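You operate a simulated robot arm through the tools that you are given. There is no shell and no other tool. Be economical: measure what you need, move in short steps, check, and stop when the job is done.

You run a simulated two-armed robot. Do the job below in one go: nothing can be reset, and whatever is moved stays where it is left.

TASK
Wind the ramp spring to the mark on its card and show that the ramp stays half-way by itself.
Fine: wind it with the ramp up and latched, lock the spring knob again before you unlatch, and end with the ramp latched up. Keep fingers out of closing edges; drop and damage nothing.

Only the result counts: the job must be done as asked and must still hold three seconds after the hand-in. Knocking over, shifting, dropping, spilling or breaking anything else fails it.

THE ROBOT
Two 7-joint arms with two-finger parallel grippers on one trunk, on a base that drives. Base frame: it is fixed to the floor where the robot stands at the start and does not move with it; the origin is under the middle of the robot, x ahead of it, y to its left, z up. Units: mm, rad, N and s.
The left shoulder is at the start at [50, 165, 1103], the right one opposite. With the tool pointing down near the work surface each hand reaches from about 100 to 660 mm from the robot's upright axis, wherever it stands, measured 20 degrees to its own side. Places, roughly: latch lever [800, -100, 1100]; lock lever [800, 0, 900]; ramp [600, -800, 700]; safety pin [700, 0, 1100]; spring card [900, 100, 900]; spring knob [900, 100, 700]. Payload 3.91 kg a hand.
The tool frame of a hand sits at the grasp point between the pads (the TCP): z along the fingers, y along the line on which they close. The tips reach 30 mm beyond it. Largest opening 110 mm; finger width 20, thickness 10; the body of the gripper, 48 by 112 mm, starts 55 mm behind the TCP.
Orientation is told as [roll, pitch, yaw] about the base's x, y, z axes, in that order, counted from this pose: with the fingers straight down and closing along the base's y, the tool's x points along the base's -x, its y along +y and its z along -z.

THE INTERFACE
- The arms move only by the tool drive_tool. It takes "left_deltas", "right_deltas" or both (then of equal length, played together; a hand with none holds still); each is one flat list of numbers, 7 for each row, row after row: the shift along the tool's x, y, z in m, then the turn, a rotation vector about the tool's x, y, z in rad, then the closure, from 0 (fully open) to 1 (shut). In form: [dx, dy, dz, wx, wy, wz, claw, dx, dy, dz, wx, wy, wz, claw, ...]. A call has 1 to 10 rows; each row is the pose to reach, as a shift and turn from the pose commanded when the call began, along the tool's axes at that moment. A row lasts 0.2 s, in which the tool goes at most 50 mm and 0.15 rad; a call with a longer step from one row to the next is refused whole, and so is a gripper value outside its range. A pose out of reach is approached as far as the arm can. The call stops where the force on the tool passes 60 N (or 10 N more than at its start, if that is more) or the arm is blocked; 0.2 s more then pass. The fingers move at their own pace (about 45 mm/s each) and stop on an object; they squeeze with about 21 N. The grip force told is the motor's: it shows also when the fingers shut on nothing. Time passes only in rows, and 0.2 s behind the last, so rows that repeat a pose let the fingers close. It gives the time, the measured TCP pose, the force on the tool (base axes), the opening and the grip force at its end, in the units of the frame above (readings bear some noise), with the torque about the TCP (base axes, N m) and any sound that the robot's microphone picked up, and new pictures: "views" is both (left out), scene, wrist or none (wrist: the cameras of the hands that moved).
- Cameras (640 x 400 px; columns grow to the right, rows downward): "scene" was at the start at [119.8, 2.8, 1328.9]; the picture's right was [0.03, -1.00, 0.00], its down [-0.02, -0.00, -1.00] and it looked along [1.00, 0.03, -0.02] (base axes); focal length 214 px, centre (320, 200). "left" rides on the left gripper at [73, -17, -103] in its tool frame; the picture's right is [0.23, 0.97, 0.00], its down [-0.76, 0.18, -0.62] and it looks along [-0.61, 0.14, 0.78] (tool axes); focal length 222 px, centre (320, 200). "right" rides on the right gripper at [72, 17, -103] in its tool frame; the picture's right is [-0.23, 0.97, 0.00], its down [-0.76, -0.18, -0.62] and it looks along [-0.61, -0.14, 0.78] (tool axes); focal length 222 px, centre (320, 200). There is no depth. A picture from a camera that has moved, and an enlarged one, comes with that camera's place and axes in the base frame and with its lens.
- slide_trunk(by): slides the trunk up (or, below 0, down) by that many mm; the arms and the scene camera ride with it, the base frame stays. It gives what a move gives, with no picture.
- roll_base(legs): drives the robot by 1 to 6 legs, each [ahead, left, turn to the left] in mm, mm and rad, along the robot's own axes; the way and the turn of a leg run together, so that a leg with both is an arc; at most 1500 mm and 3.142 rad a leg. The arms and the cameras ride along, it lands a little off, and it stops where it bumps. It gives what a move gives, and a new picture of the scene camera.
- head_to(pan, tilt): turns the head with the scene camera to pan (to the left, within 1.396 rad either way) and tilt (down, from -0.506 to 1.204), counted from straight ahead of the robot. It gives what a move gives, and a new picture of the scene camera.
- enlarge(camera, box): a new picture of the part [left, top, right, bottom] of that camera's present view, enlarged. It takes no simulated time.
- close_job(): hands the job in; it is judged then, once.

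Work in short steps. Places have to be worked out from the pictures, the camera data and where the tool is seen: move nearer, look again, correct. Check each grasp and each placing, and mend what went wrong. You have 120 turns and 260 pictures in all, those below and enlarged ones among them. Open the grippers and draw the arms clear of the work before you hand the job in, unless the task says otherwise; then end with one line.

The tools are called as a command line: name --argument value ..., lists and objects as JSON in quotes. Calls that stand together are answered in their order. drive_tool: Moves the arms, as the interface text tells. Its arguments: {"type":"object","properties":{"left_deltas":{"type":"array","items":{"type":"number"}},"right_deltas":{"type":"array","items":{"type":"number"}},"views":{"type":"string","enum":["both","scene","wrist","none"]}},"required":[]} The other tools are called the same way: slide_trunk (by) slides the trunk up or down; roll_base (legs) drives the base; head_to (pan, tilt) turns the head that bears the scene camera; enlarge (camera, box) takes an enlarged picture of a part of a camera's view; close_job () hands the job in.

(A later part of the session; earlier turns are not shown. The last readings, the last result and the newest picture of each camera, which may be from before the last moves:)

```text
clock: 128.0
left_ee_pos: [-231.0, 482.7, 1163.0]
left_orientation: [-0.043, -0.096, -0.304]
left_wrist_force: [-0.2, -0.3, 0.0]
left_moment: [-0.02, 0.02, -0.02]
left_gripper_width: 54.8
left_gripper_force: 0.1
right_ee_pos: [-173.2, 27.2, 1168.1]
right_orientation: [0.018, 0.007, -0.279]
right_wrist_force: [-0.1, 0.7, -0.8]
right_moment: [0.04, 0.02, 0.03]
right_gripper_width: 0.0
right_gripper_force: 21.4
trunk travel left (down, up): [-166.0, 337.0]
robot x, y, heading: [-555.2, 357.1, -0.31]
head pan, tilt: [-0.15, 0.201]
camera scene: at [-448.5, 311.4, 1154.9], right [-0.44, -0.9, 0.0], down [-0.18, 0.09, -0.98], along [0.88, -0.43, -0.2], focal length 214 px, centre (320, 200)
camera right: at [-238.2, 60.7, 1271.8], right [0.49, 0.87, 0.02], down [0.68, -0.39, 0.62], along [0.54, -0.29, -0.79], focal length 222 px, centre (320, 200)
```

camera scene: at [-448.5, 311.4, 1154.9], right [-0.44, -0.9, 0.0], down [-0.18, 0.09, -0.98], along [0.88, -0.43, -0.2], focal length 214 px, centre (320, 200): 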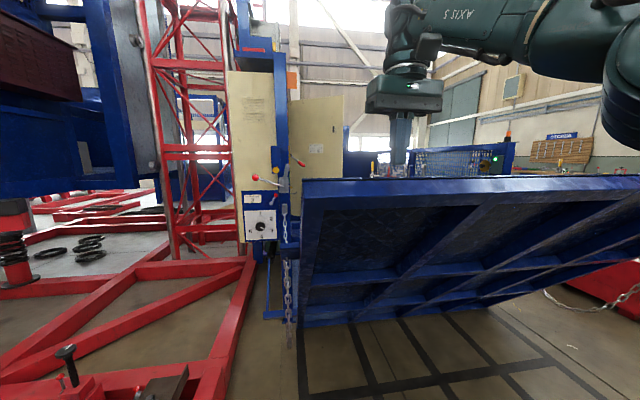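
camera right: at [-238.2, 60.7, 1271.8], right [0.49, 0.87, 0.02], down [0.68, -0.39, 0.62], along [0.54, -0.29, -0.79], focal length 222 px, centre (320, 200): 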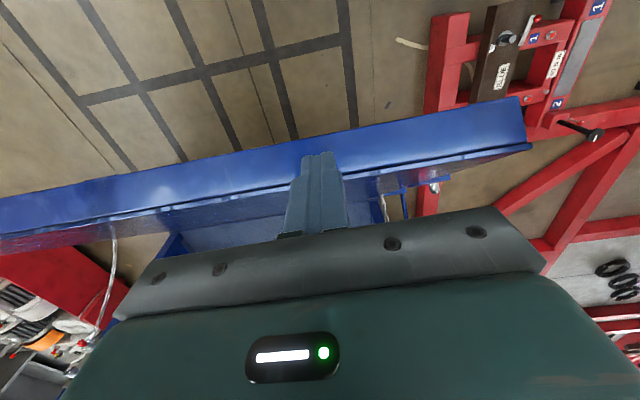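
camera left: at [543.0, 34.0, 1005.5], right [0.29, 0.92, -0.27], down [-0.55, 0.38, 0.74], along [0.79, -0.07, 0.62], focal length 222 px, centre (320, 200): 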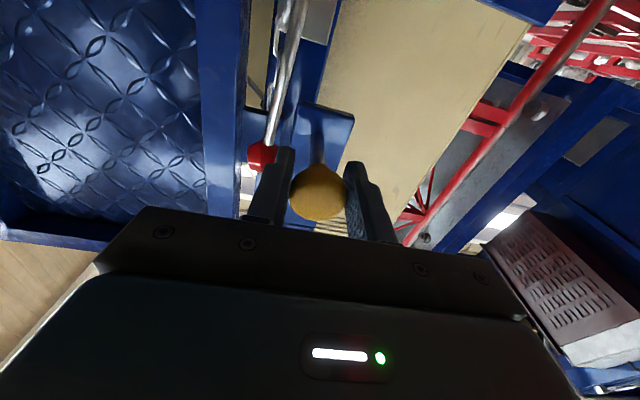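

The base's speed made the contact too abrupt. I'll instead push with slow arm arcs: back off, raise the trunk and lower the arm in front of the rail.

roll_base --legs '[[-110, 0, 0]]'

slide_trunk --by 230

drive_tool --right_deltas '[0.008, 0, 0.04, 0, 0, 0, 1, 0.016, 0, 0.08, 0, 0, 0, 1, 0.024, 0, 0.12, 0, 0, 0, 1, 0.032, 0, 0.16, 0, 0, 0, 1, 0.04, 0, 0.2, 0, 0, 0, 1, 0.04, 0, 0.24, 0, 0, 0, 1, 0.04, 0, 0.28, 0, 0, 0, 1, 0.04, 0, 0.3, 0, 0, 0, 1, 0.04, 0, 0.3, 0, 0, 0, 1]' --views "both"

```text
clock: 129.2
left_ee_pos: [-333.1, 514.5, 1163.3]
left_orientation: [-0.041, -0.097, -0.301]
left_wrist_force: [0.2, -0.4, -0.7]
left_moment: [-0.03, -0.03, 0.01]
left_gripper_width: 55.1
left_gripper_force: 0.1
right_ee_pos: [-275.6, 60.6, 1168.7]
right_orientation: [0.017, 0.004, -0.28]
right_wrist_force: [-0.7, -0.3, -0.5]
right_moment: [-0.02, -0.05, 0.0]
right_gripper_width: 0.0
right_gripper_force: 20.5
trunk travel left (down, up): [-166.0, 337.0]
robot x, y, heading: [-661.8, 394.0, -0.311]
head pan, tilt: [-0.15, 0.201]
camera scene: at [-550.2, 343.9, 1155.0], right [-0.44, -0.9, 0.0], down [-0.18, 0.09, -0.98], along [0.88, -0.43, -0.2], focal length 214 px, centre (320, 200)
```

scene: 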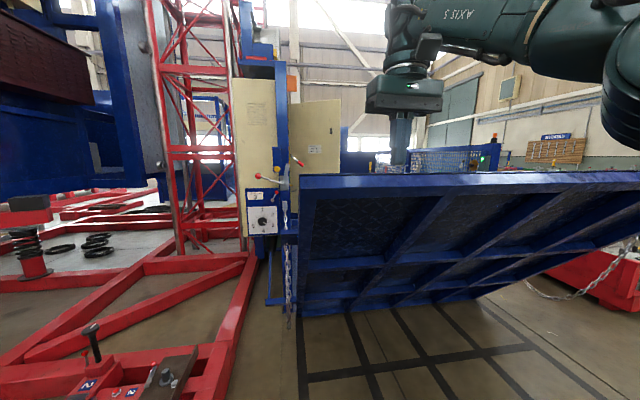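

```text
clock: 131.6
left_ee_pos: [-333.1, 514.8, 1393.1]
left_orientation: [-0.042, -0.094, -0.301]
left_wrist_force: [-0.3, 0.0, -0.5]
left_moment: [0.0, -0.01, -0.02]
left_gripper_width: 54.8
left_gripper_force: 0.0
right_ee_pos: [-275.1, 59.2, 1398.3]
right_orientation: [0.017, 0.005, -0.279]
right_wrist_force: [0.2, -0.6, 0.5]
right_moment: [-0.01, 0.03, 0.0]
right_gripper_width: 0.0
right_gripper_force: 21.3
trunk travel left (down, up): [-396.0, 107.0]
robot x, y, heading: [-659.5, 394.5, -0.305]
head pan, tilt: [-0.15, 0.201]
```

```text
clock: 133.6
left_ee_pos: [-332.7, 514.7, 1392.9]
left_orientation: [-0.043, -0.096, -0.301]
left_wrist_force: [0.9, -0.2, -0.7]
left_moment: [0.01, -0.01, 0.0]
left_gripper_width: 55.0
left_gripper_force: 0.0
right_ee_pos: [-315.4, 76.0, 1099.1]
right_orientation: [0.017, 0.005, -0.281]
right_wrist_force: [0.0, 0.0, 0.3]
right_moment: [-0.02, -0.04, 0.01]
right_gripper_width: 0.0
right_gripper_force: 20.9
trunk travel left (down, up): [-396.0, 107.0]
robot x, y, heading: [-663.1, 395.6, -0.308]
head pan, tilt: [-0.15, 0.201]
camera scene: at [-549.9, 343.8, 1384.9], right [-0.44, -0.9, 0.0], down [-0.18, 0.09, -0.98], along [0.88, -0.43, -0.2], focal length 214 px, centre (320, 200)
camera right: at [-379.9, 109.1, 1203.2], right [0.49, 0.87, 0.02], down [0.68, -0.39, 0.62], along [0.54, -0.29, -0.79], focal length 222 px, centre (320, 200)
```

scene: 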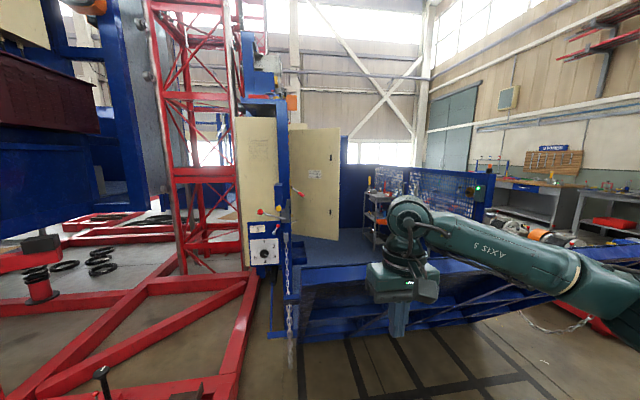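
right: 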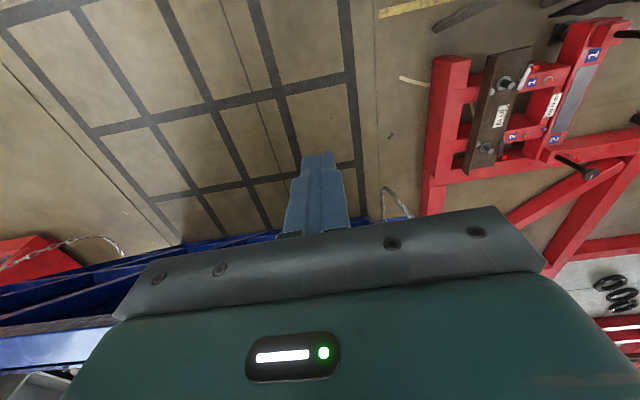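

Ramp is at ≈41° with its edge 185 mm ahead of the fingers. I drive 140 mm up to it without contact, then push gently with the arm along the arc.

roll_base --legs '[[140, 0, 0]]'

drive_tool --right_deltas '[-0.01, 0, 0, 0, 0, 0, 1, -0.02, 0, 0, 0, 0, 0, 1, -0.03, 0, 0, 0, 0, 0, 1, -0.04, 0, 0, 0, 0, 0, 1, -0.05, 0, -0.003, 0, 0, 0, 1, -0.063, 0, -0.012, 0, 0, 0, 1, -0.078, 0, -0.024, 0, 0, 0, 1, -0.094, 0, -0.037, 0, 0, 0, 1, -0.11, 0, -0.05, 0, 0, 0, 1, -0.125, 0, -0.063, 0, 0, 0, 1]' --views "both"

```text
clock: 134.9
left_ee_pos: [-198.6, 471.9, 1392.7]
left_orientation: [-0.044, -0.094, -0.305]
left_wrist_force: [-0.3, 0.4, 0.1]
left_moment: [-0.02, -0.06, -0.02]
left_gripper_width: 54.9
left_gripper_force: 0.0
right_ee_pos: [-181.0, 31.8, 1101.1]
right_orientation: [0.018, 0.005, -0.281]
right_wrist_force: [0.3, 0.3, -0.1]
right_moment: [-0.02, 0.02, -0.03]
right_gripper_width: 0.0
right_gripper_force: 21.2
trunk travel left (down, up): [-396.0, 107.0]
robot x, y, heading: [-525.5, 351.7, -0.312]
head pan, tilt: [-0.15, 0.201]
camera scene: at [-415.8, 300.8, 1384.9], right [-0.44, -0.9, 0.0], down [-0.18, 0.09, -0.98], along [0.88, -0.43, -0.2], focal length 214 px, centre (320, 200)
```

scene: 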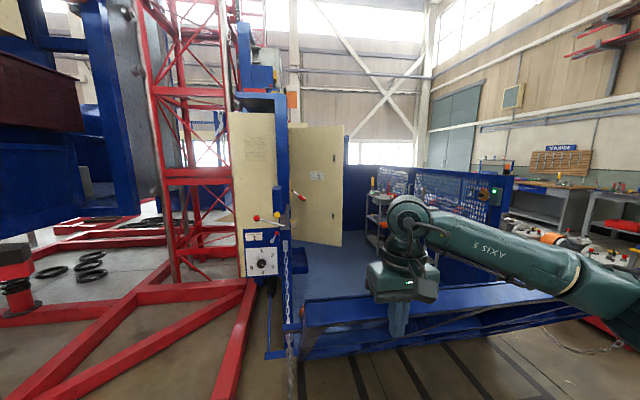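

```text
clock: 135.8
left_ee_pos: [-203.4, 474.4, 1394.6]
left_orientation: [-0.043, -0.099, -0.305]
left_wrist_force: [0.2, 0.3, -1.1]
left_moment: [-0.02, 0.02, 0.0]
left_gripper_width: 54.8
left_gripper_force: 0.0
right_ee_pos: [-159.4, 25.9, 1111.9]
right_orientation: [0.02, -0.005, -0.278]
right_wrist_force: [-23.5, 4.1, 29.7]
right_moment: [-0.49, -0.12, -0.21]
right_gripper_width: 0.0
right_gripper_force: 20.6
trunk travel left (down, up): [-396.0, 107.0]
robot x, y, heading: [-530.5, 352.2, -0.31]
head pan, tilt: [-0.15, 0.201]
stopped in row 4 (right hand): the force on the tool passed its limit at 65 N (the readings are from after the stop); the commanded pose is now the measured one
camera scene: at [-421.2, 302.9, 1385.7], right [-0.45, -0.9, 0.0], down [-0.17, 0.09, -0.98], along [0.88, -0.44, -0.19], focal length 214 px, centre (320, 200)
camera right: at [-225.4, 59.3, 1213.3], right [0.48, 0.87, 0.02], down [0.68, -0.39, 0.62], along [0.55, -0.29, -0.78], focal length 222 px, centre (320, 200)
```

scene: 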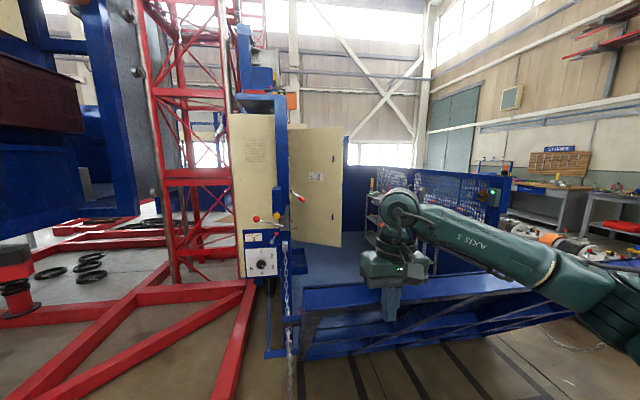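
right: 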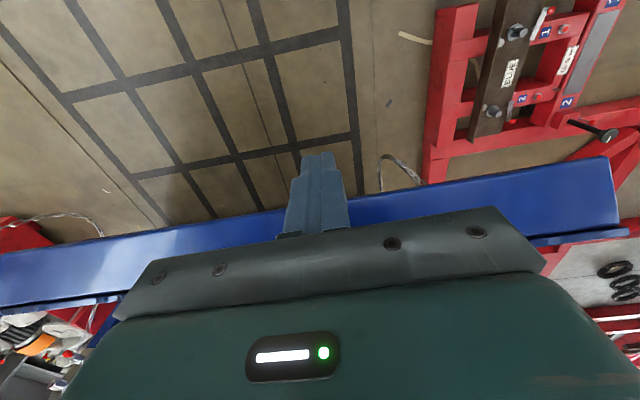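

In contact now. The abrupt start is the problem, so I accelerate gently and move exactly along the tangent (forward and up).

drive_tool --right_deltas '[-0.0023, 0, -0.002, 0, 0, 0, 1, -0.0062, 0, -0.0051, 0, 0, 0, 1, -0.0123, 0, -0.0102, 0, 0, 0, 1, -0.0208, 0, -0.0173, 0, 0, 0, 1, -0.0316, 0, -0.026, 0, 0, 0, 1, -0.045, 0, -0.0366, 0, 0, 0, 1, -0.06, 0, -0.048, 0, 0, 0, 1, -0.076, 0, -0.06, 0, 0, 0, 1, -0.092, 0, -0.072, 0, 0, 0, 1, -0.108, 0, -0.084, 0, 0, 0, 1]' --views "scene"

```text
clock: 138.0
left_ee_pos: [-203.1, 472.6, 1395.2]
left_orientation: [-0.041, -0.1, -0.305]
left_wrist_force: [0.9, -1.1, 0.1]
left_moment: [-0.01, 0.01, 0.03]
left_gripper_width: 55.0
left_gripper_force: 0.0
right_ee_pos: [-55.3, -8.6, 1194.0]
right_orientation: [0.018, -0.006, -0.281]
right_wrist_force: [-19.5, -3.7, 33.9]
right_moment: [-0.52, -0.21, -0.29]
right_gripper_width: 0.0
right_gripper_force: 20.7
trunk travel left (down, up): [-396.0, 107.0]
robot x, y, heading: [-525.4, 349.7, -0.31]
head pan, tilt: [-0.15, 0.201]
camera scene: at [-421.2, 302.2, 1385.7], right [-0.44, -0.9, 0.0], down [-0.17, 0.09, -0.98], along [0.88, -0.44, -0.19], focal length 214 px, centre (320, 200)
```

scene: 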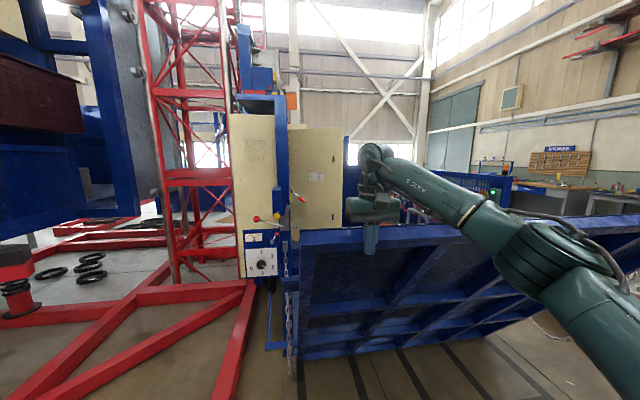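

The ramp went up to ≈35°. I repeat in a longer cycle: retract the arm 190 mm, move base and trunk up to follow, then two gentle pushing arcs.

drive_tool --right_deltas '[0.03, 0, 0, 0, 0, 0, 1, 0.07, 0, 0.01, 0, 0, 0, 1, 0.11, 0, 0.035, 0, 0, 0, 1, 0.15, 0, 0.06, 0, 0, 0, 1, 0.19, 0, 0.08, 0, 0, 0, 1, 0.19, 0, 0.08, 0, 0, 0, 1]' --views "none"

slide_trunk --by 80

roll_base --legs '[[180, 0, 0]]'

drive_tool --right_deltas '[-0.0025, 0, -0.0016, 0, 0, 0, 1, -0.0059, 0, -0.0038, 0, 0, 0, 1, -0.01, 0, -0.0065, 0, 0, 0, 1, -0.016, 0, -0.0103, 0, 0, 0, 1, -0.0244, 0, -0.0157, 0, 0, 0, 1, -0.0353, 0, -0.0227, 0, 0, 0, 1, -0.0487, 0, -0.0313, 0, 0, 0, 1, -0.0638, 0, -0.041, 0, 0, 0, 1, -0.0806, 0, -0.0518, 0, 0, 0, 1, -0.0974, 0, -0.0626, 0, 0, 0, 1]' --views "both"

```text
clock: 139.4
left_ee_pos: [-197.9, 472.4, 1393.3]
left_orientation: [-0.043, -0.096, -0.305]
left_wrist_force: [0.1, -0.7, 1.6]
left_moment: [0.02, 0.02, 0.03]
left_gripper_width: 55.2
left_gripper_force: 0.1
right_ee_pos: [-235.0, 46.4, 1108.7]
right_orientation: [0.02, 0.003, -0.282]
right_wrist_force: [0.6, 0.2, -0.2]
right_moment: [0.01, 0.01, 0.02]
right_gripper_width: 0.0
right_gripper_force: 21.2
trunk travel left (down, up): [-396.0, 107.0]
robot x, y, heading: [-524.1, 353.1, -0.313]
head pan, tilt: [-0.15, 0.201]
```

```text
clock: 140.5
left_ee_pos: [-197.5, 472.7, 1471.9]
left_orientation: [-0.042, -0.094, -0.304]
left_wrist_force: [0.3, 0.0, -0.8]
left_moment: [0.01, -0.02, -0.04]
left_gripper_width: 54.9
left_gripper_force: 0.0
right_ee_pos: [-235.9, 45.6, 1189.5]
right_orientation: [0.017, 0.002, -0.279]
right_wrist_force: [0.6, -0.3, 0.2]
right_moment: [-0.04, -0.01, -0.01]
right_gripper_width: 0.3
right_gripper_force: 20.7
trunk travel left (down, up): [-476.0, 27.0]
robot x, y, heading: [-527.4, 350.6, -0.308]
head pan, tilt: [-0.15, 0.201]
```

```text
clock: 142.0
left_ee_pos: [-30.5, 416.6, 1473.4]
left_orientation: [-0.042, -0.095, -0.307]
left_wrist_force: [-0.1, 0.2, 0.5]
left_moment: [-0.01, 0.02, 0.01]
left_gripper_width: 54.8
left_gripper_force: 0.1
right_ee_pos: [-69.7, -8.6, 1188.5]
right_orientation: [0.019, 0.005, -0.283]
right_wrist_force: [0.1, 0.0, 0.5]
right_moment: [-0.01, 0.0, -0.03]
right_gripper_width: 0.0
right_gripper_force: 21.4
trunk travel left (down, up): [-476.0, 27.0]
robot x, y, heading: [-364.3, 297.2, -0.312]
head pan, tilt: [-0.15, 0.201]
camera scene: at [-249.6, 246.5, 1464.8], right [-0.45, -0.89, 0.0], down [-0.18, 0.09, -0.98], along [0.88, -0.44, -0.2], focal length 214 px, centre (320, 200)
```

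scene: 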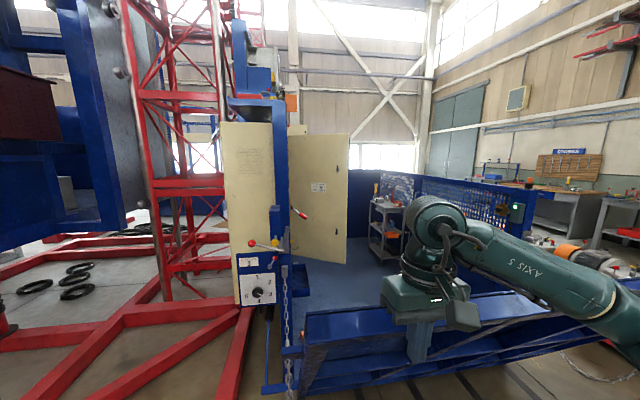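

```text
clock: 144.2
left_ee_pos: [-33.1, 416.8, 1471.7]
left_orientation: [-0.043, -0.094, -0.306]
left_wrist_force: [-0.6, 0.6, 0.2]
left_moment: [0.01, 0.03, -0.02]
left_gripper_width: 55.1
left_gripper_force: 0.1
right_ee_pos: [23.8, -36.5, 1252.1]
right_orientation: [0.022, 0.002, -0.283]
right_wrist_force: [0.5, 0.7, -0.2]
right_moment: [0.0, 0.0, 0.0]
right_gripper_width: 0.1
right_gripper_force: 20.8
trunk travel left (down, up): [-476.0, 27.0]
robot x, y, heading: [-360.7, 299.9, -0.315]
head pan, tilt: [-0.15, 0.201]
camera scene: at [-249.3, 247.1, 1464.8], right [-0.45, -0.89, 0.0], down [-0.18, 0.09, -0.98], along [0.88, -0.44, -0.2], focal length 214 px, centre (320, 200)
camera right: at [-41.5, -3.2, 1354.6], right [0.49, 0.87, 0.02], down [0.68, -0.4, 0.62], along [0.55, -0.29, -0.79], focal length 222 px, centre (320, 200)
```

scene: 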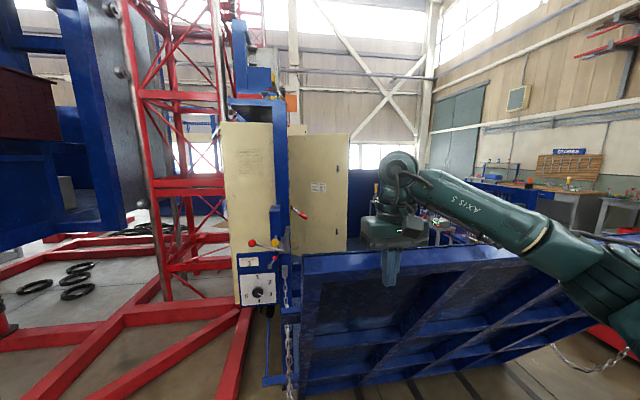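
right: 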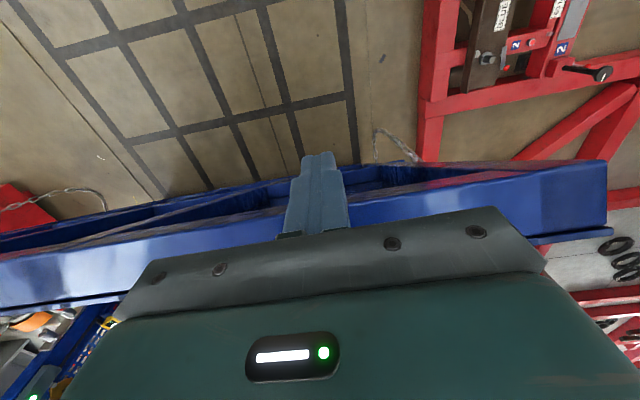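

Good, ≈30° now. I continue: another push, retract, follow with the base, and push again.

drive_tool --right_deltas '[-0.0026, 0, -0.0014, 0, 0, 0, 1, -0.007, 0, -0.0038, 0, 0, 0, 1, -0.014, 0, -0.0075, 0, 0, 0, 1, -0.0238, 0, -0.0127, 0, 0, 0, 1, -0.036, 0, -0.0193, 0, 0, 0, 1, -0.051, 0, -0.0273, 0, 0, 0, 1, -0.0678, 0, -0.036, 0, 0, 0, 1, -0.0854, 0, -0.0456, 0, 0, 0, 1, -0.103, 0, -0.055, 0, 0, 0, 1, -0.1206, 0, -0.064, 0, 0, 0, 1]' --views "none"

drive_tool --right_deltas '[0.04, 0, 0, 0, 0, 0, 1, 0.08, 0, 0, 0, 0, 0, 1, 0.12, 0, 0.0, 0, 0, 0, 1, 0.16, 0, 0.0, 0, 0, 0, 1, 0.2, 0, 0.0, 0, 0, 0, 1]' --views "none"

roll_base --legs '[[190, 0, 0]]'

drive_tool --right_deltas '[-0.0027, 0, -0.0012, 0, 0, 0, 1, -0.0064, 0, -0.0029, 0, 0, 0, 1, -0.0109, 0, -0.0049, 0, 0, 0, 1, -0.0173, 0, -0.0078, 0, 0, 0, 1, -0.0264, 0, -0.0119, 0, 0, 0, 1, -0.0382, 0, -0.0172, 0, 0, 0, 1, -0.0528, 0, -0.0238, 0, 0, 0, 1, -0.0692, 0, -0.0312, 0, 0, 0, 1, -0.0874, 0, -0.0394, 0, 0, 0, 1, -0.1056, 0, -0.0476, 0, 0, 0, 1]' --views "both"

```text
clock: 146.4
left_ee_pos: [-30.5, 418.3, 1473.1]
left_orientation: [-0.042, -0.094, -0.308]
left_wrist_force: [-0.2, 0.4, 0.1]
left_moment: [-0.03, 0.04, -0.02]
left_gripper_width: 54.8
left_gripper_force: 0.1
right_ee_pos: [138.2, -71.7, 1314.6]
right_orientation: [0.018, 0.001, -0.282]
right_wrist_force: [0.1, 0.0, 0.5]
right_moment: [0.03, 0.04, -0.02]
right_gripper_width: 0.0
right_gripper_force: 20.8
trunk travel left (down, up): [-476.0, 27.0]
robot x, y, heading: [-365.3, 299.6, -0.317]
head pan, tilt: [-0.15, 0.201]
```

```text
clock: 147.6
left_ee_pos: [-32.5, 417.7, 1472.0]
left_orientation: [-0.043, -0.096, -0.309]
left_wrist_force: [0.1, 0.3, -1.5]
left_moment: [0.01, -0.01, -0.01]
left_gripper_width: 55.0
left_gripper_force: 0.1
right_ee_pos: [-55.5, -16.7, 1317.5]
right_orientation: [0.021, 0.004, -0.283]
right_wrist_force: [0.2, 0.2, -0.5]
right_moment: [-0.02, -0.01, 0.01]
right_gripper_width: 0.0
right_gripper_force: 20.7
trunk travel left (down, up): [-476.0, 27.0]
robot x, y, heading: [-365.0, 296.8, -0.313]
head pan, tilt: [-0.15, 0.201]
```

```text
clock: 149.2
left_ee_pos: [149.1, 360.1, 1472.5]
left_orientation: [-0.042, -0.097, -0.304]
left_wrist_force: [0.4, 0.4, 0.7]
left_moment: [0.0, 0.05, 0.01]
left_gripper_width: 54.9
left_gripper_force: 0.2
right_ee_pos: [129.4, -73.1, 1315.6]
right_orientation: [0.019, 0.005, -0.281]
right_wrist_force: [0.1, 0.7, -0.7]
right_moment: [0.01, -0.03, -0.03]
right_gripper_width: 0.0
right_gripper_force: 20.9
trunk travel left (down, up): [-476.0, 27.0]
robot x, y, heading: [-182.1, 242.1, -0.31]
head pan, tilt: [-0.15, 0.201]
camera scene: at [-68.3, 188.6, 1464.9], right [-0.44, -0.9, 0.0], down [-0.18, 0.09, -0.98], along [0.88, -0.43, -0.2], focal length 214 px, centre (320, 200)
```

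scene: 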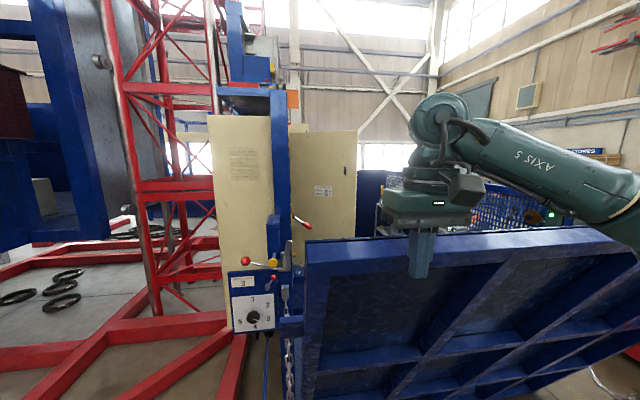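

```text
clock: 151.4
left_ee_pos: [150.0, 360.4, 1472.7]
left_orientation: [-0.042, -0.093, -0.305]
left_wrist_force: [0.5, 0.4, -0.8]
left_moment: [0.0, 0.02, 0.0]
left_gripper_width: 55.1
left_gripper_force: 0.1
right_ee_pos: [230.4, -103.2, 1360.8]
right_orientation: [0.019, 0.004, -0.279]
right_wrist_force: [-0.2, -0.1, -0.6]
right_moment: [-0.01, 0.01, -0.01]
right_gripper_width: 0.2
right_gripper_force: 21.2
trunk travel left (down, up): [-476.0, 27.0]
robot x, y, heading: [-180.3, 238.6, -0.309]
head pan, tilt: [-0.15, 0.201]
camera scene: at [-67.8, 188.9, 1464.8], right [-0.44, -0.9, 0.0], down [-0.18, 0.09, -0.98], along [0.88, -0.43, -0.2], focal length 214 px, centre (320, 200)
camera right: at [165.4, -70.7, 1464.1], right [0.49, 0.87, 0.02], down [0.68, -0.39, 0.62], along [0.55, -0.29, -0.79], focal length 222 px, centre (320, 200)
```

scene: 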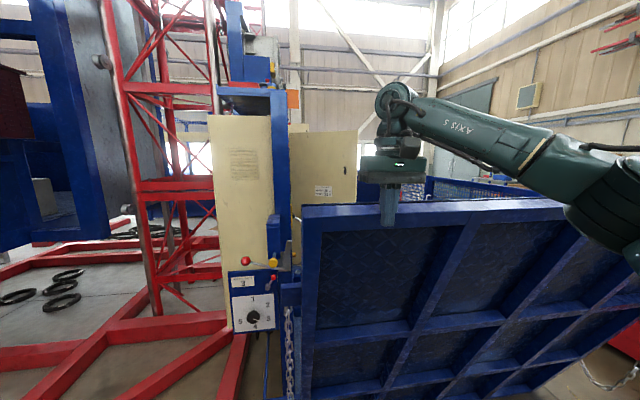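
right: 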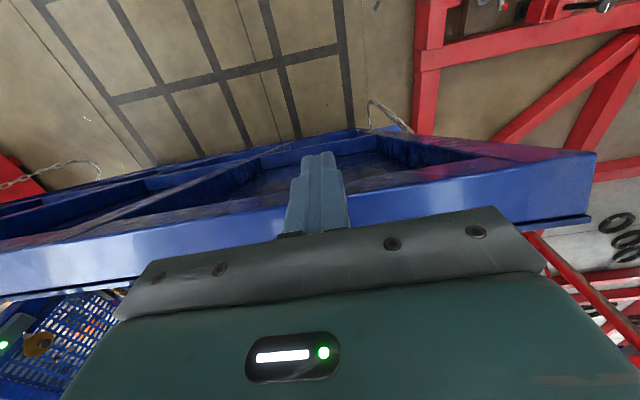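

≈21° now. I repeat the cycle with two pushes.

drive_tool --right_deltas '[0.04, 0, 0, 0, 0, 0, 1, 0.08, 0, 0, 0, 0, 0, 1, 0.12, 0, 0.0, 0, 0, 0, 1, 0.16, 0, 0.0, 0, 0, 0, 1, 0.16, 0, 0.0, 0, 0, 0, 1]' --views "none"

roll_base --legs '[[155, 0, 0]]'

drive_tool --right_deltas '[-0.0028, 0, -0.001, 0, 0, 0, 1, -0.0066, 0, -0.0024, 0, 0, 0, 1, -0.0113, 0, -0.0041, 0, 0, 0, 1, -0.0179, 0, -0.0065, 0, 0, 0, 1, -0.0273, 0, -0.0099, 0, 0, 0, 1, -0.0395, 0, -0.0143, 0, 0, 0, 1, -0.0545, 0, -0.0197, 0, 0, 0, 1, -0.0714, 0, -0.0258, 0, 0, 0, 1, -0.0902, 0, -0.0326, 0, 0, 0, 1, -0.109, 0, -0.0394, 0, 0, 0, 1]' --views "none"

drive_tool --right_deltas '[-0.0029, 0, -0.0007, 0, 0, 0, 1, -0.0078, 0, -0.0018, 0, 0, 0, 1, -0.0156, 0, -0.0035, 0, 0, 0, 1, -0.0263, 0, -0.0059, 0, 0, 0, 1, -0.04, 0, -0.009, 0, 0, 0, 1, -0.0566, 0, -0.0128, 0, 0, 0, 1, -0.075, 0, -0.0169, 0, 0, 0, 1, -0.0946, 0, -0.0213, 0, 0, 0, 1, -0.114, 0, -0.0257, 0, 0, 0, 1, -0.1336, 0, -0.03, 0, 0, 0, 1]' --views "both"

```text
clock: 152.6
left_ee_pos: [149.1, 360.6, 1473.3]
left_orientation: [-0.042, -0.095, -0.303]
left_wrist_force: [0.5, -0.1, 0.4]
left_moment: [-0.01, 0.02, -0.04]
left_gripper_width: 54.7
left_gripper_force: 0.0
right_ee_pos: [73.3, -60.4, 1363.0]
right_orientation: [0.018, 0.004, -0.281]
right_wrist_force: [-0.6, -0.1, -0.1]
right_moment: [0.0, 0.0, -0.01]
right_gripper_width: 0.1
right_gripper_force: 21.4
trunk travel left (down, up): [-476.0, 27.0]
robot x, y, heading: [-181.2, 242.0, -0.313]
head pan, tilt: [-0.15, 0.201]
```

```text
clock: 154.0
left_ee_pos: [298.4, 312.1, 1472.9]
left_orientation: [-0.042, -0.096, -0.303]
left_wrist_force: [0.4, -0.2, -0.1]
left_moment: [0.0, -0.01, 0.03]
left_gripper_width: 55.1
left_gripper_force: 0.0
right_ee_pos: [223.9, -108.4, 1362.9]
right_orientation: [0.019, 0.005, -0.277]
right_wrist_force: [-0.5, -0.3, -0.6]
right_moment: [-0.01, 0.04, -0.01]
right_gripper_width: 0.0
right_gripper_force: 21.1
trunk travel left (down, up): [-476.0, 27.0]
robot x, y, heading: [-29.5, 192.1, -0.306]
head pan, tilt: [-0.15, 0.201]
camera scene: at [81.8, 140.7, 1464.8], right [-0.44, -0.9, 0.0], down [-0.18, 0.09, -0.98], along [0.88, -0.43, -0.2], focal length 214 px, centre (320, 200)
```

scene: 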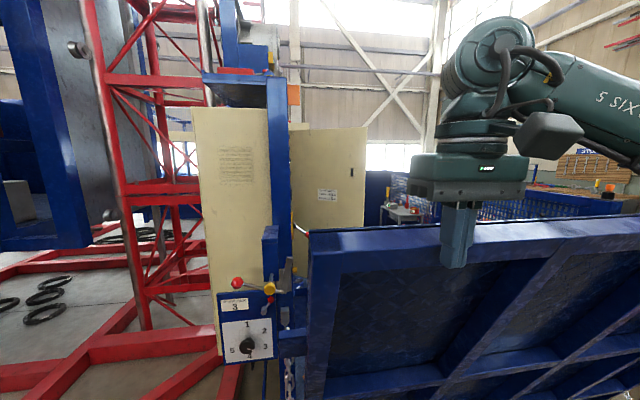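

```text
clock: 156.2
left_ee_pos: [299.6, 312.5, 1473.4]
left_orientation: [-0.04, -0.096, -0.304]
left_wrist_force: [0.2, 0.5, -0.2]
left_moment: [0.01, 0.01, -0.02]
left_gripper_width: 55.0
left_gripper_force: 0.0
right_ee_pos: [329.7, -139.4, 1403.6]
right_orientation: [0.018, 0.004, -0.277]
right_wrist_force: [0.3, 0.5, -0.6]
right_moment: [-0.03, 0.0, -0.03]
right_gripper_width: 0.0
right_gripper_force: 21.3
trunk travel left (down, up): [-476.0, 27.0]
robot x, y, heading: [-31.4, 194.5, -0.312]
head pan, tilt: [-0.15, 0.201]
```

```text
clock: 158.4
left_ee_pos: [298.4, 312.2, 1472.4]
left_orientation: [-0.044, -0.096, -0.302]
left_wrist_force: [0.3, -0.7, 0.1]
left_moment: [0.0, 0.01, 0.02]
left_gripper_width: 54.9
left_gripper_force: 0.0
right_ee_pos: [426.5, -170.8, 1414.4]
right_orientation: [0.018, -0.002, -0.274]
right_wrist_force: [1.0, 0.2, -0.4]
right_moment: [0.05, -0.02, 0.01]
right_gripper_width: 0.0
right_gripper_force: 21.3
right hand out of reach, approached as far as the arm can: row 9, 10
trunk travel left (down, up): [-476.0, 27.0]
robot x, y, heading: [-30.1, 192.5, -0.31]
head pan, tilt: [-0.15, 0.201]
camera scene: at [81.0, 141.0, 1464.9], right [-0.44, -0.9, 0.0], down [-0.18, 0.09, -0.98], along [0.88, -0.43, -0.2], focal length 214 px, centre (320, 200)
camera right: at [361.1, -136.8, 1517.8], right [0.48, 0.88, 0.02], down [0.68, -0.39, 0.62], along [0.55, -0.29, -0.78], focal length 222 px, centre (320, 200)
```

scene: 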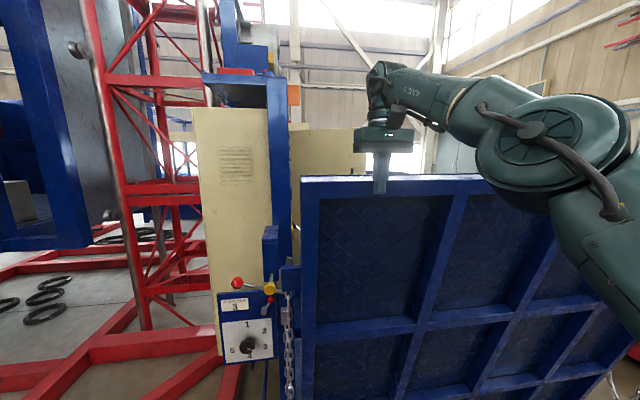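
right: 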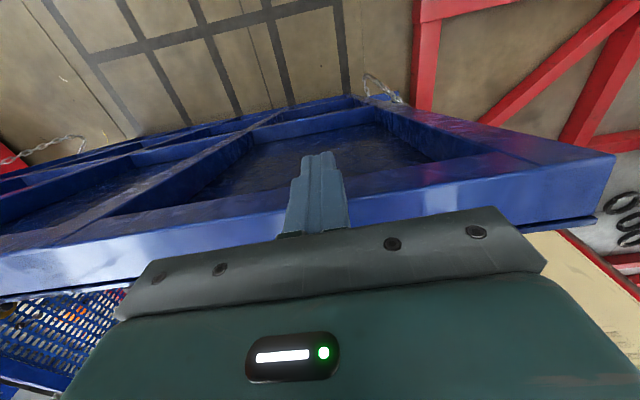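

≈12° left. Another cycle: retract, follow, push (now nearly horizontally).

drive_tool --right_deltas '[0.04, 0, 0, 0, 0, 0, 1, 0.08, 0, 0, 0, 0, 0, 1, 0.12, 0, 0.0, 0, 0, 0, 1, 0.16, 0, 0.0, 0, 0, 0, 1, 0.18, 0, 0.0, 0, 0, 0, 1]' --views "none"

roll_base --legs '[[172, 0, 0]]'

drive_tool --right_deltas '[-0.0029, 0, 0, 0, 0, 0, 1, -0.0069, 0, 0, 0, 0, 0, 1, -0.0118, 0, 0, 0, 0, 0, 1, -0.0187, 0, -0.001, 0, 0, 0, 1, -0.0286, 0, -0.002, 0, 0, 0, 1, -0.0414, 0, -0.003, 0, 0, 0, 1, -0.057, 0, -0.004, 0, 0, 0, 1, -0.075, 0, -0.005, 0, 0, 0, 1, -0.0946, 0, -0.006, 0, 0, 0, 1, -0.114, 0, -0.007, 0, 0, 0, 1]' --views "none"

drive_tool --right_deltas '[-0.003, 0, 0, 0, 0, 0, 1, -0.008, 0, 0, 0, 0, 0, 1, -0.016, 0, 0, 0, 0, 0, 1, -0.026, 0, 0, 0, 0, 0, 1, -0.036, 0, 0, 0, 0, 0, 1, -0.046, 0, 0, 0, 0, 0, 1, -0.056, 0, 0, 0, 0, 0, 1, -0.066, 0, 0, 0, 0, 0, 1]' --views "both"

```text
clock: 159.6
left_ee_pos: [299.1, 312.3, 1473.2]
left_orientation: [-0.043, -0.097, -0.303]
left_wrist_force: [0.2, -0.1, 0.1]
left_moment: [0.03, -0.01, -0.01]
left_gripper_width: 54.9
left_gripper_force: 0.1
right_ee_pos: [253.2, -116.7, 1419.3]
right_orientation: [0.018, 0.001, -0.28]
right_wrist_force: [-0.1, 0.8, 0.4]
right_moment: [0.0, 0.01, 0.02]
right_gripper_width: 0.0
right_gripper_force: 20.6
trunk travel left (down, up): [-476.0, 27.0]
robot x, y, heading: [-30.9, 190.3, -0.308]
head pan, tilt: [-0.15, 0.201]
```

```text
clock: 161.1
left_ee_pos: [462.0, 260.5, 1473.0]
left_orientation: [-0.043, -0.096, -0.303]
left_wrist_force: [0.4, 0.0, 0.1]
left_moment: [0.02, 0.04, -0.03]
left_gripper_width: 55.2
left_gripper_force: 0.2
right_ee_pos: [418.9, -169.5, 1418.1]
right_orientation: [0.018, 0.003, -0.278]
right_wrist_force: [0.4, -0.1, 0.0]
right_moment: [-0.03, 0.02, 0.03]
right_gripper_width: 0.0
right_gripper_force: 21.1
trunk travel left (down, up): [-476.0, 27.0]
robot x, y, heading: [129.5, 137.1, -0.313]
head pan, tilt: [-0.15, 0.201]
camera scene: at [245.6, 88.3, 1464.9], right [-0.44, -0.9, 0.0], down [-0.18, 0.09, -0.98], along [0.88, -0.43, -0.2], focal length 214 px, centre (320, 200)
```

scene: 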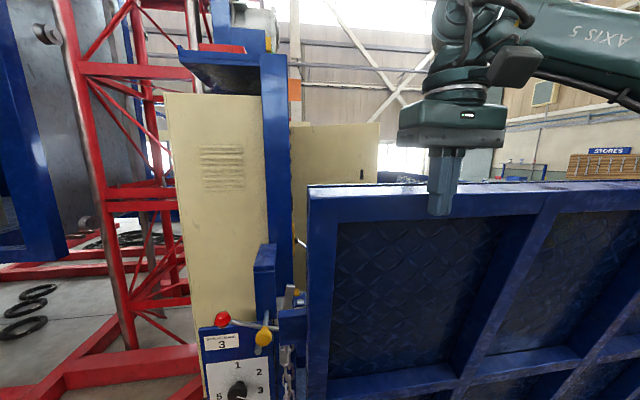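

```text
clock: 163.3
left_ee_pos: [458.1, 260.1, 1473.7]
left_orientation: [-0.042, -0.099, -0.303]
left_wrist_force: [0.4, -0.5, -0.2]
left_moment: [-0.01, 0.01, -0.01]
left_gripper_width: 55.1
left_gripper_force: 0.0
right_ee_pos: [523.2, -202.7, 1434.7]
right_orientation: [0.02, -0.014, -0.282]
right_wrist_force: [-5.7, -12.5, 51.1]
right_moment: [-0.76, -0.35, -0.19]
right_gripper_width: 0.1
right_gripper_force: 20.8
trunk travel left (down, up): [-476.0, 27.0]
robot x, y, heading: [132.6, 134.2, -0.308]
head pan, tilt: [-0.15, 0.201]
```

```text
clock: 164.2
left_ee_pos: [460.9, 259.9, 1473.4]
left_orientation: [-0.042, -0.096, -0.303]
left_wrist_force: [0.3, 0.3, 0.1]
left_moment: [-0.02, -0.02, 0.0]
left_gripper_width: 54.9
left_gripper_force: 0.2
right_ee_pos: [541.5, -207.6, 1436.6]
right_orientation: [0.021, -0.02, -0.288]
right_wrist_force: [-0.5, -8.7, 29.9]
right_moment: [-0.49, -0.14, -0.05]
right_gripper_width: 0.2
right_gripper_force: 21.5
trunk travel left (down, up): [-476.0, 27.0]
robot x, y, heading: [133.6, 141.6, -0.306]
head pan, tilt: [-0.15, 0.201]
stopped in row 4 (right hand): the force on the tool passed its limit at 63 N (the readings are from after the stop); the commanded pose is now the measured one
camera scene: at [244.0, 88.4, 1464.4], right [-0.44, -0.9, 0.0], down [-0.18, 0.09, -0.98], along [0.88, -0.44, -0.2], focal length 214 px, centre (320, 200)
camera right: at [474.2, -173.3, 1538.1], right [0.49, 0.87, 0.03], down [0.66, -0.4, 0.64], along [0.56, -0.3, -0.77], focal length 222 px, centre (320, 200)
```

scene: 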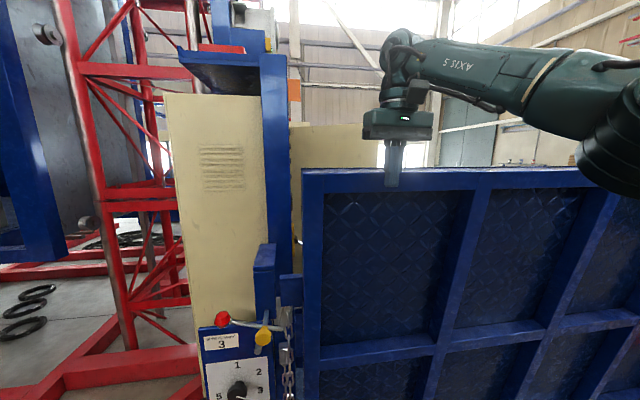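
right: 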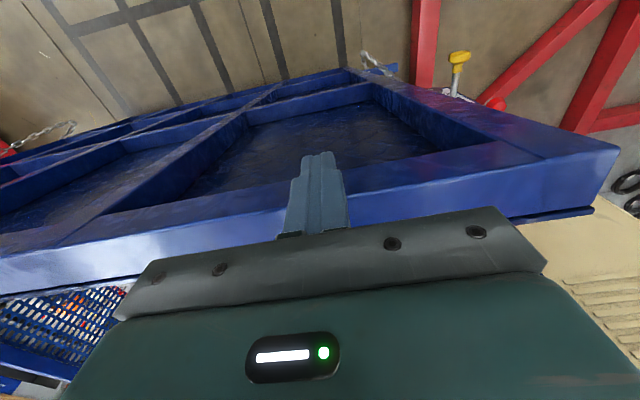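

≈7.5° left; vertical friction built up because I didn't rise enough. I retract, follow, and push on with a slight rise.

drive_tool --right_deltas '[0.02, 0, 0, 0, 0, 0, 1, 0.06, 0, 0.01, 0, 0, 0, 1, 0.1, 0, 0.03, 0, 0, 0, 1, 0.14, 0, 0.045, 0, 0, 0, 1, 0.16, 0, 0.045, 0, 0, 0, 1]' --views "none"

slide_trunk --by 25

roll_base --legs '[[150, 0, 0]]'

drive_tool --right_deltas '[-0.004, 0, 0, 0, 0, 0, 1, -0.009, 0, 0, 0, 0, 0, 1, -0.014, 0, 0, 0, 0, 0, 1, -0.02, 0, -0.001, 0, 0, 0, 1, -0.0286, 0, -0.002, 0, 0, 0, 1, -0.0414, 0, -0.003, 0, 0, 0, 1, -0.057, 0, -0.005, 0, 0, 0, 1, -0.073, 0, -0.0065, 0, 0, 0, 1, -0.09, 0, -0.008, 0, 0, 0, 1, -0.106, 0, -0.0095, 0, 0, 0, 1]' --views "both"

```text
clock: 165.4
left_ee_pos: [461.8, 259.6, 1472.7]
left_orientation: [-0.043, -0.097, -0.303]
left_wrist_force: [0.7, -0.4, 0.6]
left_moment: [0.04, -0.01, -0.02]
left_gripper_width: 55.3
left_gripper_force: 0.0
right_ee_pos: [386.7, -161.0, 1387.4]
right_orientation: [0.018, -0.011, -0.286]
right_wrist_force: [-0.1, 0.2, 0.6]
right_moment: [-0.01, -0.02, 0.01]
right_gripper_width: 0.1
right_gripper_force: 21.2
trunk travel left (down, up): [-476.0, 27.0]
robot x, y, heading: [134.3, 140.5, -0.307]
head pan, tilt: [-0.15, 0.201]
```

```text
clock: 166.1
left_ee_pos: [462.8, 259.2, 1497.4]
left_orientation: [-0.043, -0.095, -0.304]
left_wrist_force: [0.0, 0.0, -0.2]
left_moment: [0.0, 0.0, -0.02]
left_gripper_width: 54.7
left_gripper_force: 0.0
right_ee_pos: [387.7, -161.4, 1411.9]
right_orientation: [0.02, -0.01, -0.282]
right_wrist_force: [-1.1, -0.5, 0.5]
right_moment: [0.0, 0.0, -0.02]
right_gripper_width: 0.0
right_gripper_force: 20.7
trunk travel left (down, up): [-501.0, 2.0]
robot x, y, heading: [132.4, 141.2, -0.306]
head pan, tilt: [-0.15, 0.201]
```

```text
clock: 167.4
left_ee_pos: [599.2, 214.9, 1498.5]
left_orientation: [-0.042, -0.096, -0.308]
left_wrist_force: [0.4, -0.4, 0.6]
left_moment: [0.0, 0.02, 0.03]
left_gripper_width: 54.9
left_gripper_force: 0.1
right_ee_pos: [523.6, -205.8, 1411.4]
right_orientation: [0.018, -0.009, -0.285]
right_wrist_force: [0.4, -0.3, 0.1]
right_moment: [0.0, 0.06, 0.02]
right_gripper_width: 0.0
right_gripper_force: 20.7
trunk travel left (down, up): [-501.0, 2.0]
robot x, y, heading: [270.9, 96.5, -0.312]
head pan, tilt: [-0.15, 0.201]
camera scene: at [382.7, 43.9, 1489.9], right [-0.45, -0.9, 0.0], down [-0.18, 0.09, -0.98], along [0.88, -0.44, -0.2], focal length 214 px, centre (320, 200)
```

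scene: 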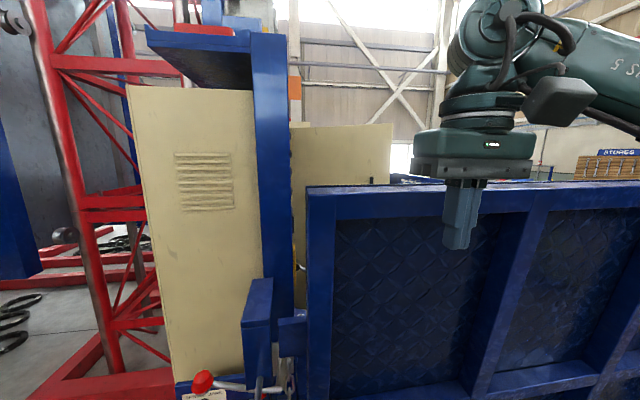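

```text
clock: 169.6
left_ee_pos: [599.4, 214.5, 1496.7]
left_orientation: [-0.043, -0.097, -0.305]
left_wrist_force: [-0.2, 0.1, -0.2]
left_moment: [0.0, 0.0, 0.03]
left_gripper_width: 55.2
left_gripper_force: 0.1
right_ee_pos: [627.8, -236.2, 1421.1]
right_orientation: [0.02, -0.011, -0.286]
right_wrist_force: [0.6, 0.3, -0.2]
right_moment: [-0.04, 0.01, 0.0]
right_gripper_width: 0.0
right_gripper_force: 21.2
trunk travel left (down, up): [-501.0, 2.0]
robot x, y, heading: [272.0, 97.1, -0.309]
head pan, tilt: [-0.15, 0.201]
camera scene: at [382.4, 44.3, 1489.9], right [-0.45, -0.9, 0.0], down [-0.18, 0.09, -0.98], along [0.88, -0.44, -0.2], focal length 214 px, centre (320, 200)
camera right: at [561.8, -201.9, 1523.1], right [0.49, 0.87, 0.02], down [0.67, -0.39, 0.63], along [0.55, -0.29, -0.78], focal length 222 px, centre (320, 200)
```

scene: 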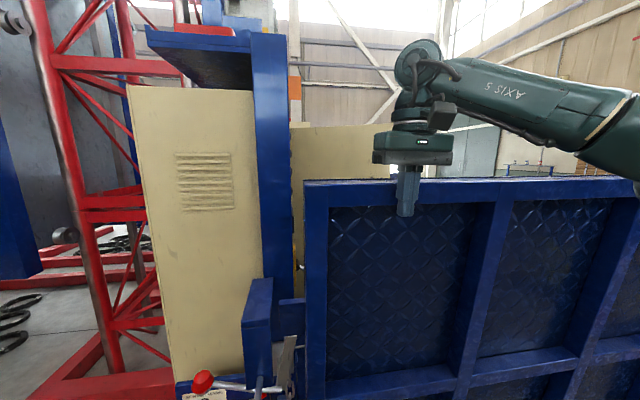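
right: 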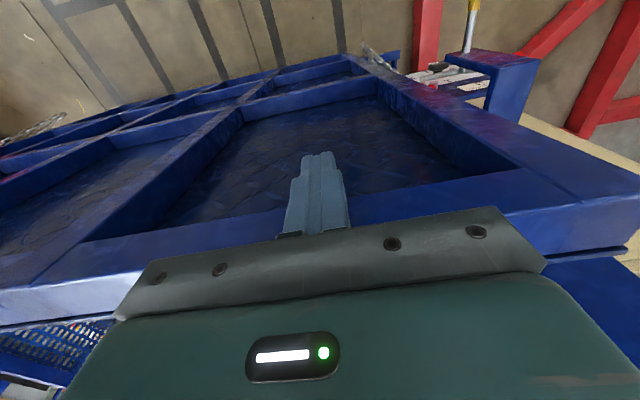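

About 88 mm left to closed. I push on gently; contact with the stop will show as force.

drive_tool --right_deltas '[-0.003, 0, 0, 0, 0, 0, 1, -0.008, 0, 0, 0, 0, 0, 1, -0.016, 0, -0.001, 0, 0, 0, 1, -0.026, 0, -0.001, 0, 0, 0, 1, -0.038, 0, -0.002, 0, 0, 0, 1, -0.05, 0, -0.002, 0, 0, 0, 1, -0.062, 0, -0.003, 0, 0, 0, 1, -0.074, 0, -0.003, 0, 0, 0, 1, -0.084, 0, -0.003, 0, 0, 0, 1, -0.094, 0, -0.003, 0, 0, 0, 1]' --views "both"

```text
clock: 171.8
left_ee_pos: [595.6, 215.6, 1499.0]
left_orientation: [-0.042, -0.098, -0.308]
left_wrist_force: [0.1, 0.4, 0.0]
left_moment: [0.03, 0.01, -0.01]
left_gripper_width: 54.9
left_gripper_force: 0.1
right_ee_pos: [708.0, -261.0, 1426.4]
right_orientation: [0.02, -0.007, -0.285]
right_wrist_force: [-20.9, 8.8, -8.9]
right_moment: [0.15, -0.06, -0.3]
right_gripper_width: 0.1
right_gripper_force: 20.6
trunk travel left (down, up): [-501.0, 2.0]
robot x, y, heading: [268.1, 92.5, -0.313]
head pan, tilt: [-0.15, 0.201]
camera scene: at [377.5, 45.1, 1490.1], right [-0.45, -0.9, 0.0], down [-0.17, 0.09, -0.98], along [0.88, -0.44, -0.2], focal length 214 px, centre (320, 200)
camera right: at [643.8, -227.2, 1529.5], right [0.49, 0.87, 0.02], down [0.67, -0.39, 0.63], along [0.55, -0.29, -0.78], focal length 222 px, centre (320, 200)
```

scene: 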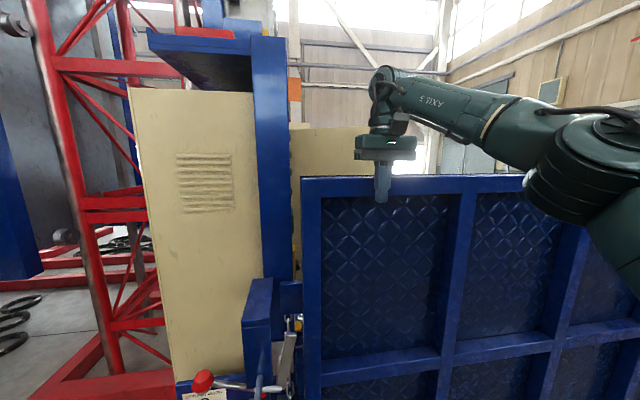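
right: 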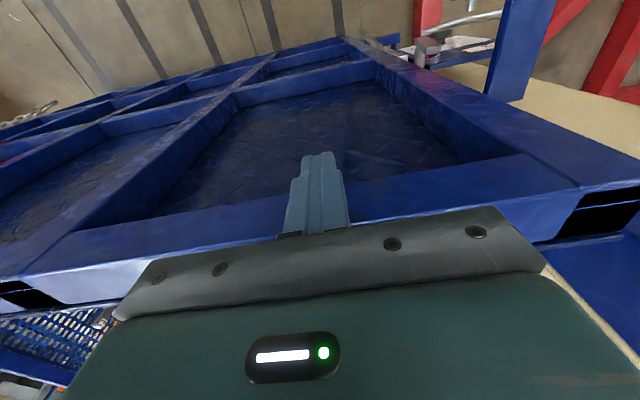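

The ramp is closed (23 N against its stop). I withdraw gently and check it stays, then prepare the right hand for relatching.

drive_tool --right_deltas '[0.02, 0, 0, 0, 0, 0, 1, 0.05, 0, 0, 0, 0, 0, 1]' --views "none"

roll_base --legs '[[-290, 0, 0]]'

slide_trunk --by -278

head_to --pan 0.2 --tilt 0.2

enlarge --camera "scene" --box '[280, 140, 440, 260]'

```text
clock: 172.4
left_ee_pos: [598.1, 215.3, 1498.3]
left_orientation: [-0.042, -0.098, -0.307]
left_wrist_force: [0.1, 0.4, -0.6]
left_moment: [-0.02, -0.01, -0.03]
left_gripper_width: 55.1
left_gripper_force: 0.0
right_ee_pos: [664.9, -247.4, 1426.5]
right_orientation: [0.018, -0.014, -0.286]
right_wrist_force: [-0.7, -0.6, 0.8]
right_moment: [-0.01, -0.01, 0.02]
right_gripper_width: 0.0
right_gripper_force: 20.8
trunk travel left (down, up): [-501.0, 2.0]
robot x, y, heading: [268.9, 95.3, -0.317]
head pan, tilt: [-0.15, 0.201]
```

```text
clock: 174.4
left_ee_pos: [329.6, 301.7, 1498.0]
left_orientation: [-0.043, -0.098, -0.304]
left_wrist_force: [-0.1, -0.6, -0.1]
left_moment: [-0.03, -0.02, 0.0]
left_gripper_width: 54.8
left_gripper_force: 0.1
right_ee_pos: [395.8, -160.1, 1426.0]
right_orientation: [0.019, -0.01, -0.285]
right_wrist_force: [-0.4, 0.1, -0.5]
right_moment: [-0.01, -0.04, -0.04]
right_gripper_width: 0.0
right_gripper_force: 20.9
trunk travel left (down, up): [-501.0, 2.0]
robot x, y, heading: [4.1, 181.4, -0.309]
head pan, tilt: [-0.15, 0.201]
camera scene: at [111.9, 131.1, 1489.9], right [-0.44, -0.9, 0.0], down [-0.18, 0.09, -0.98], along [0.88, -0.44, -0.2], focal length 214 px, centre (320, 200)
```

scene: 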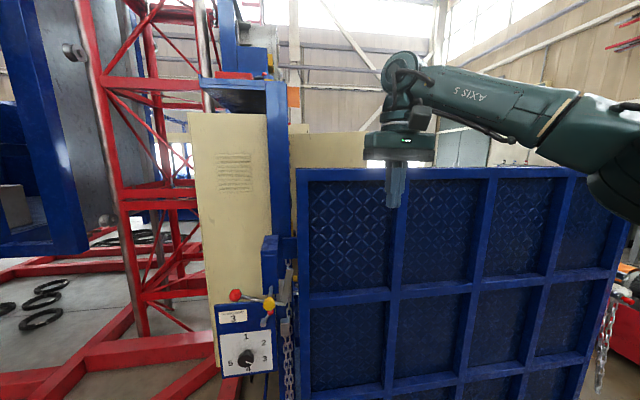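

```text
clock: 177.2
left_ee_pos: [330.5, 300.9, 1219.9]
left_orientation: [-0.043, -0.096, -0.306]
left_wrist_force: [0.3, 0.3, -0.2]
left_moment: [0.02, -0.01, 0.03]
left_gripper_width: 55.1
left_gripper_force: 0.0
right_ee_pos: [398.0, -162.8, 1147.0]
right_orientation: [0.017, -0.01, -0.285]
right_wrist_force: [0.0, 0.1, 1.0]
right_moment: [0.02, -0.01, -0.02]
right_gripper_width: 0.0
right_gripper_force: 21.1
trunk travel left (down, up): [-223.0, 280.0]
robot x, y, heading: [0.5, 180.3, -0.309]
head pan, tilt: [-0.15, 0.201]
```

```text
clock: 178.0
left_ee_pos: [329.3, 302.7, 1219.1]
left_orientation: [-0.042, -0.096, -0.305]
left_wrist_force: [0.7, 0.8, -0.5]
left_moment: [0.04, 0.01, 0.04]
left_gripper_width: 55.1
left_gripper_force: 0.0
right_ee_pos: [398.1, -160.7, 1148.7]
right_orientation: [0.02, -0.011, -0.285]
right_wrist_force: [0.6, -0.7, 0.1]
right_moment: [-0.01, 0.0, 0.0]
right_gripper_width: 0.2
right_gripper_force: 20.8
trunk travel left (down, up): [-223.0, 280.0]
robot x, y, heading: [0.2, 183.0, -0.31]
head pan, tilt: [0.201, 0.201]
camera scene: at [121.4, 162.1, 1211.9], right [-0.11, -0.99, 0.0], down [-0.2, 0.02, -0.98], along [0.97, -0.11, -0.2], focal length 214 px, centre (320, 200)
```

scene: 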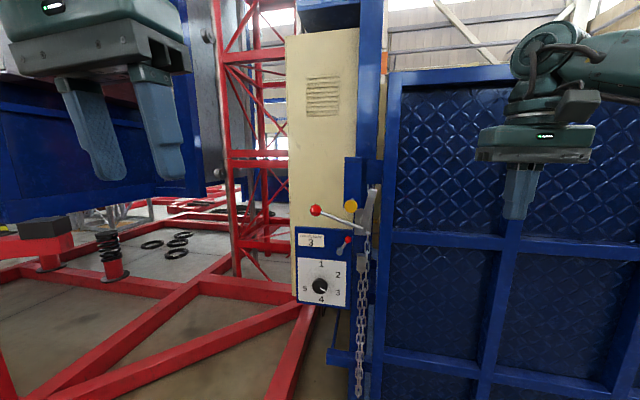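

```text
3.33 times, centred on (360, 200) of scene
camera zoom: at [121.4, 162.1, 1211.9], right [-0.11, -0.99, 0.0], down [-0.2, 0.02, -0.98], along [0.97, -0.11, -0.2], focal length 715 px, centre (187, 200)
```

zoom: 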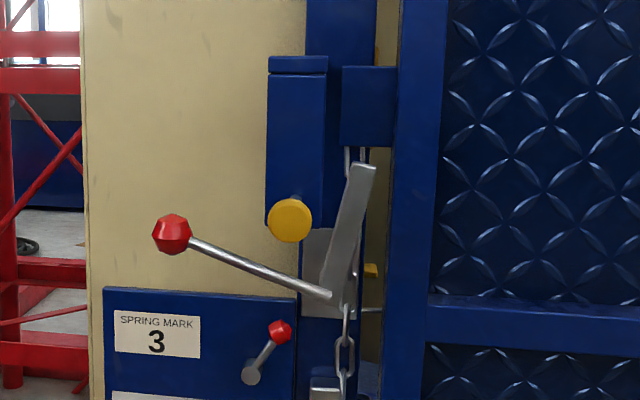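

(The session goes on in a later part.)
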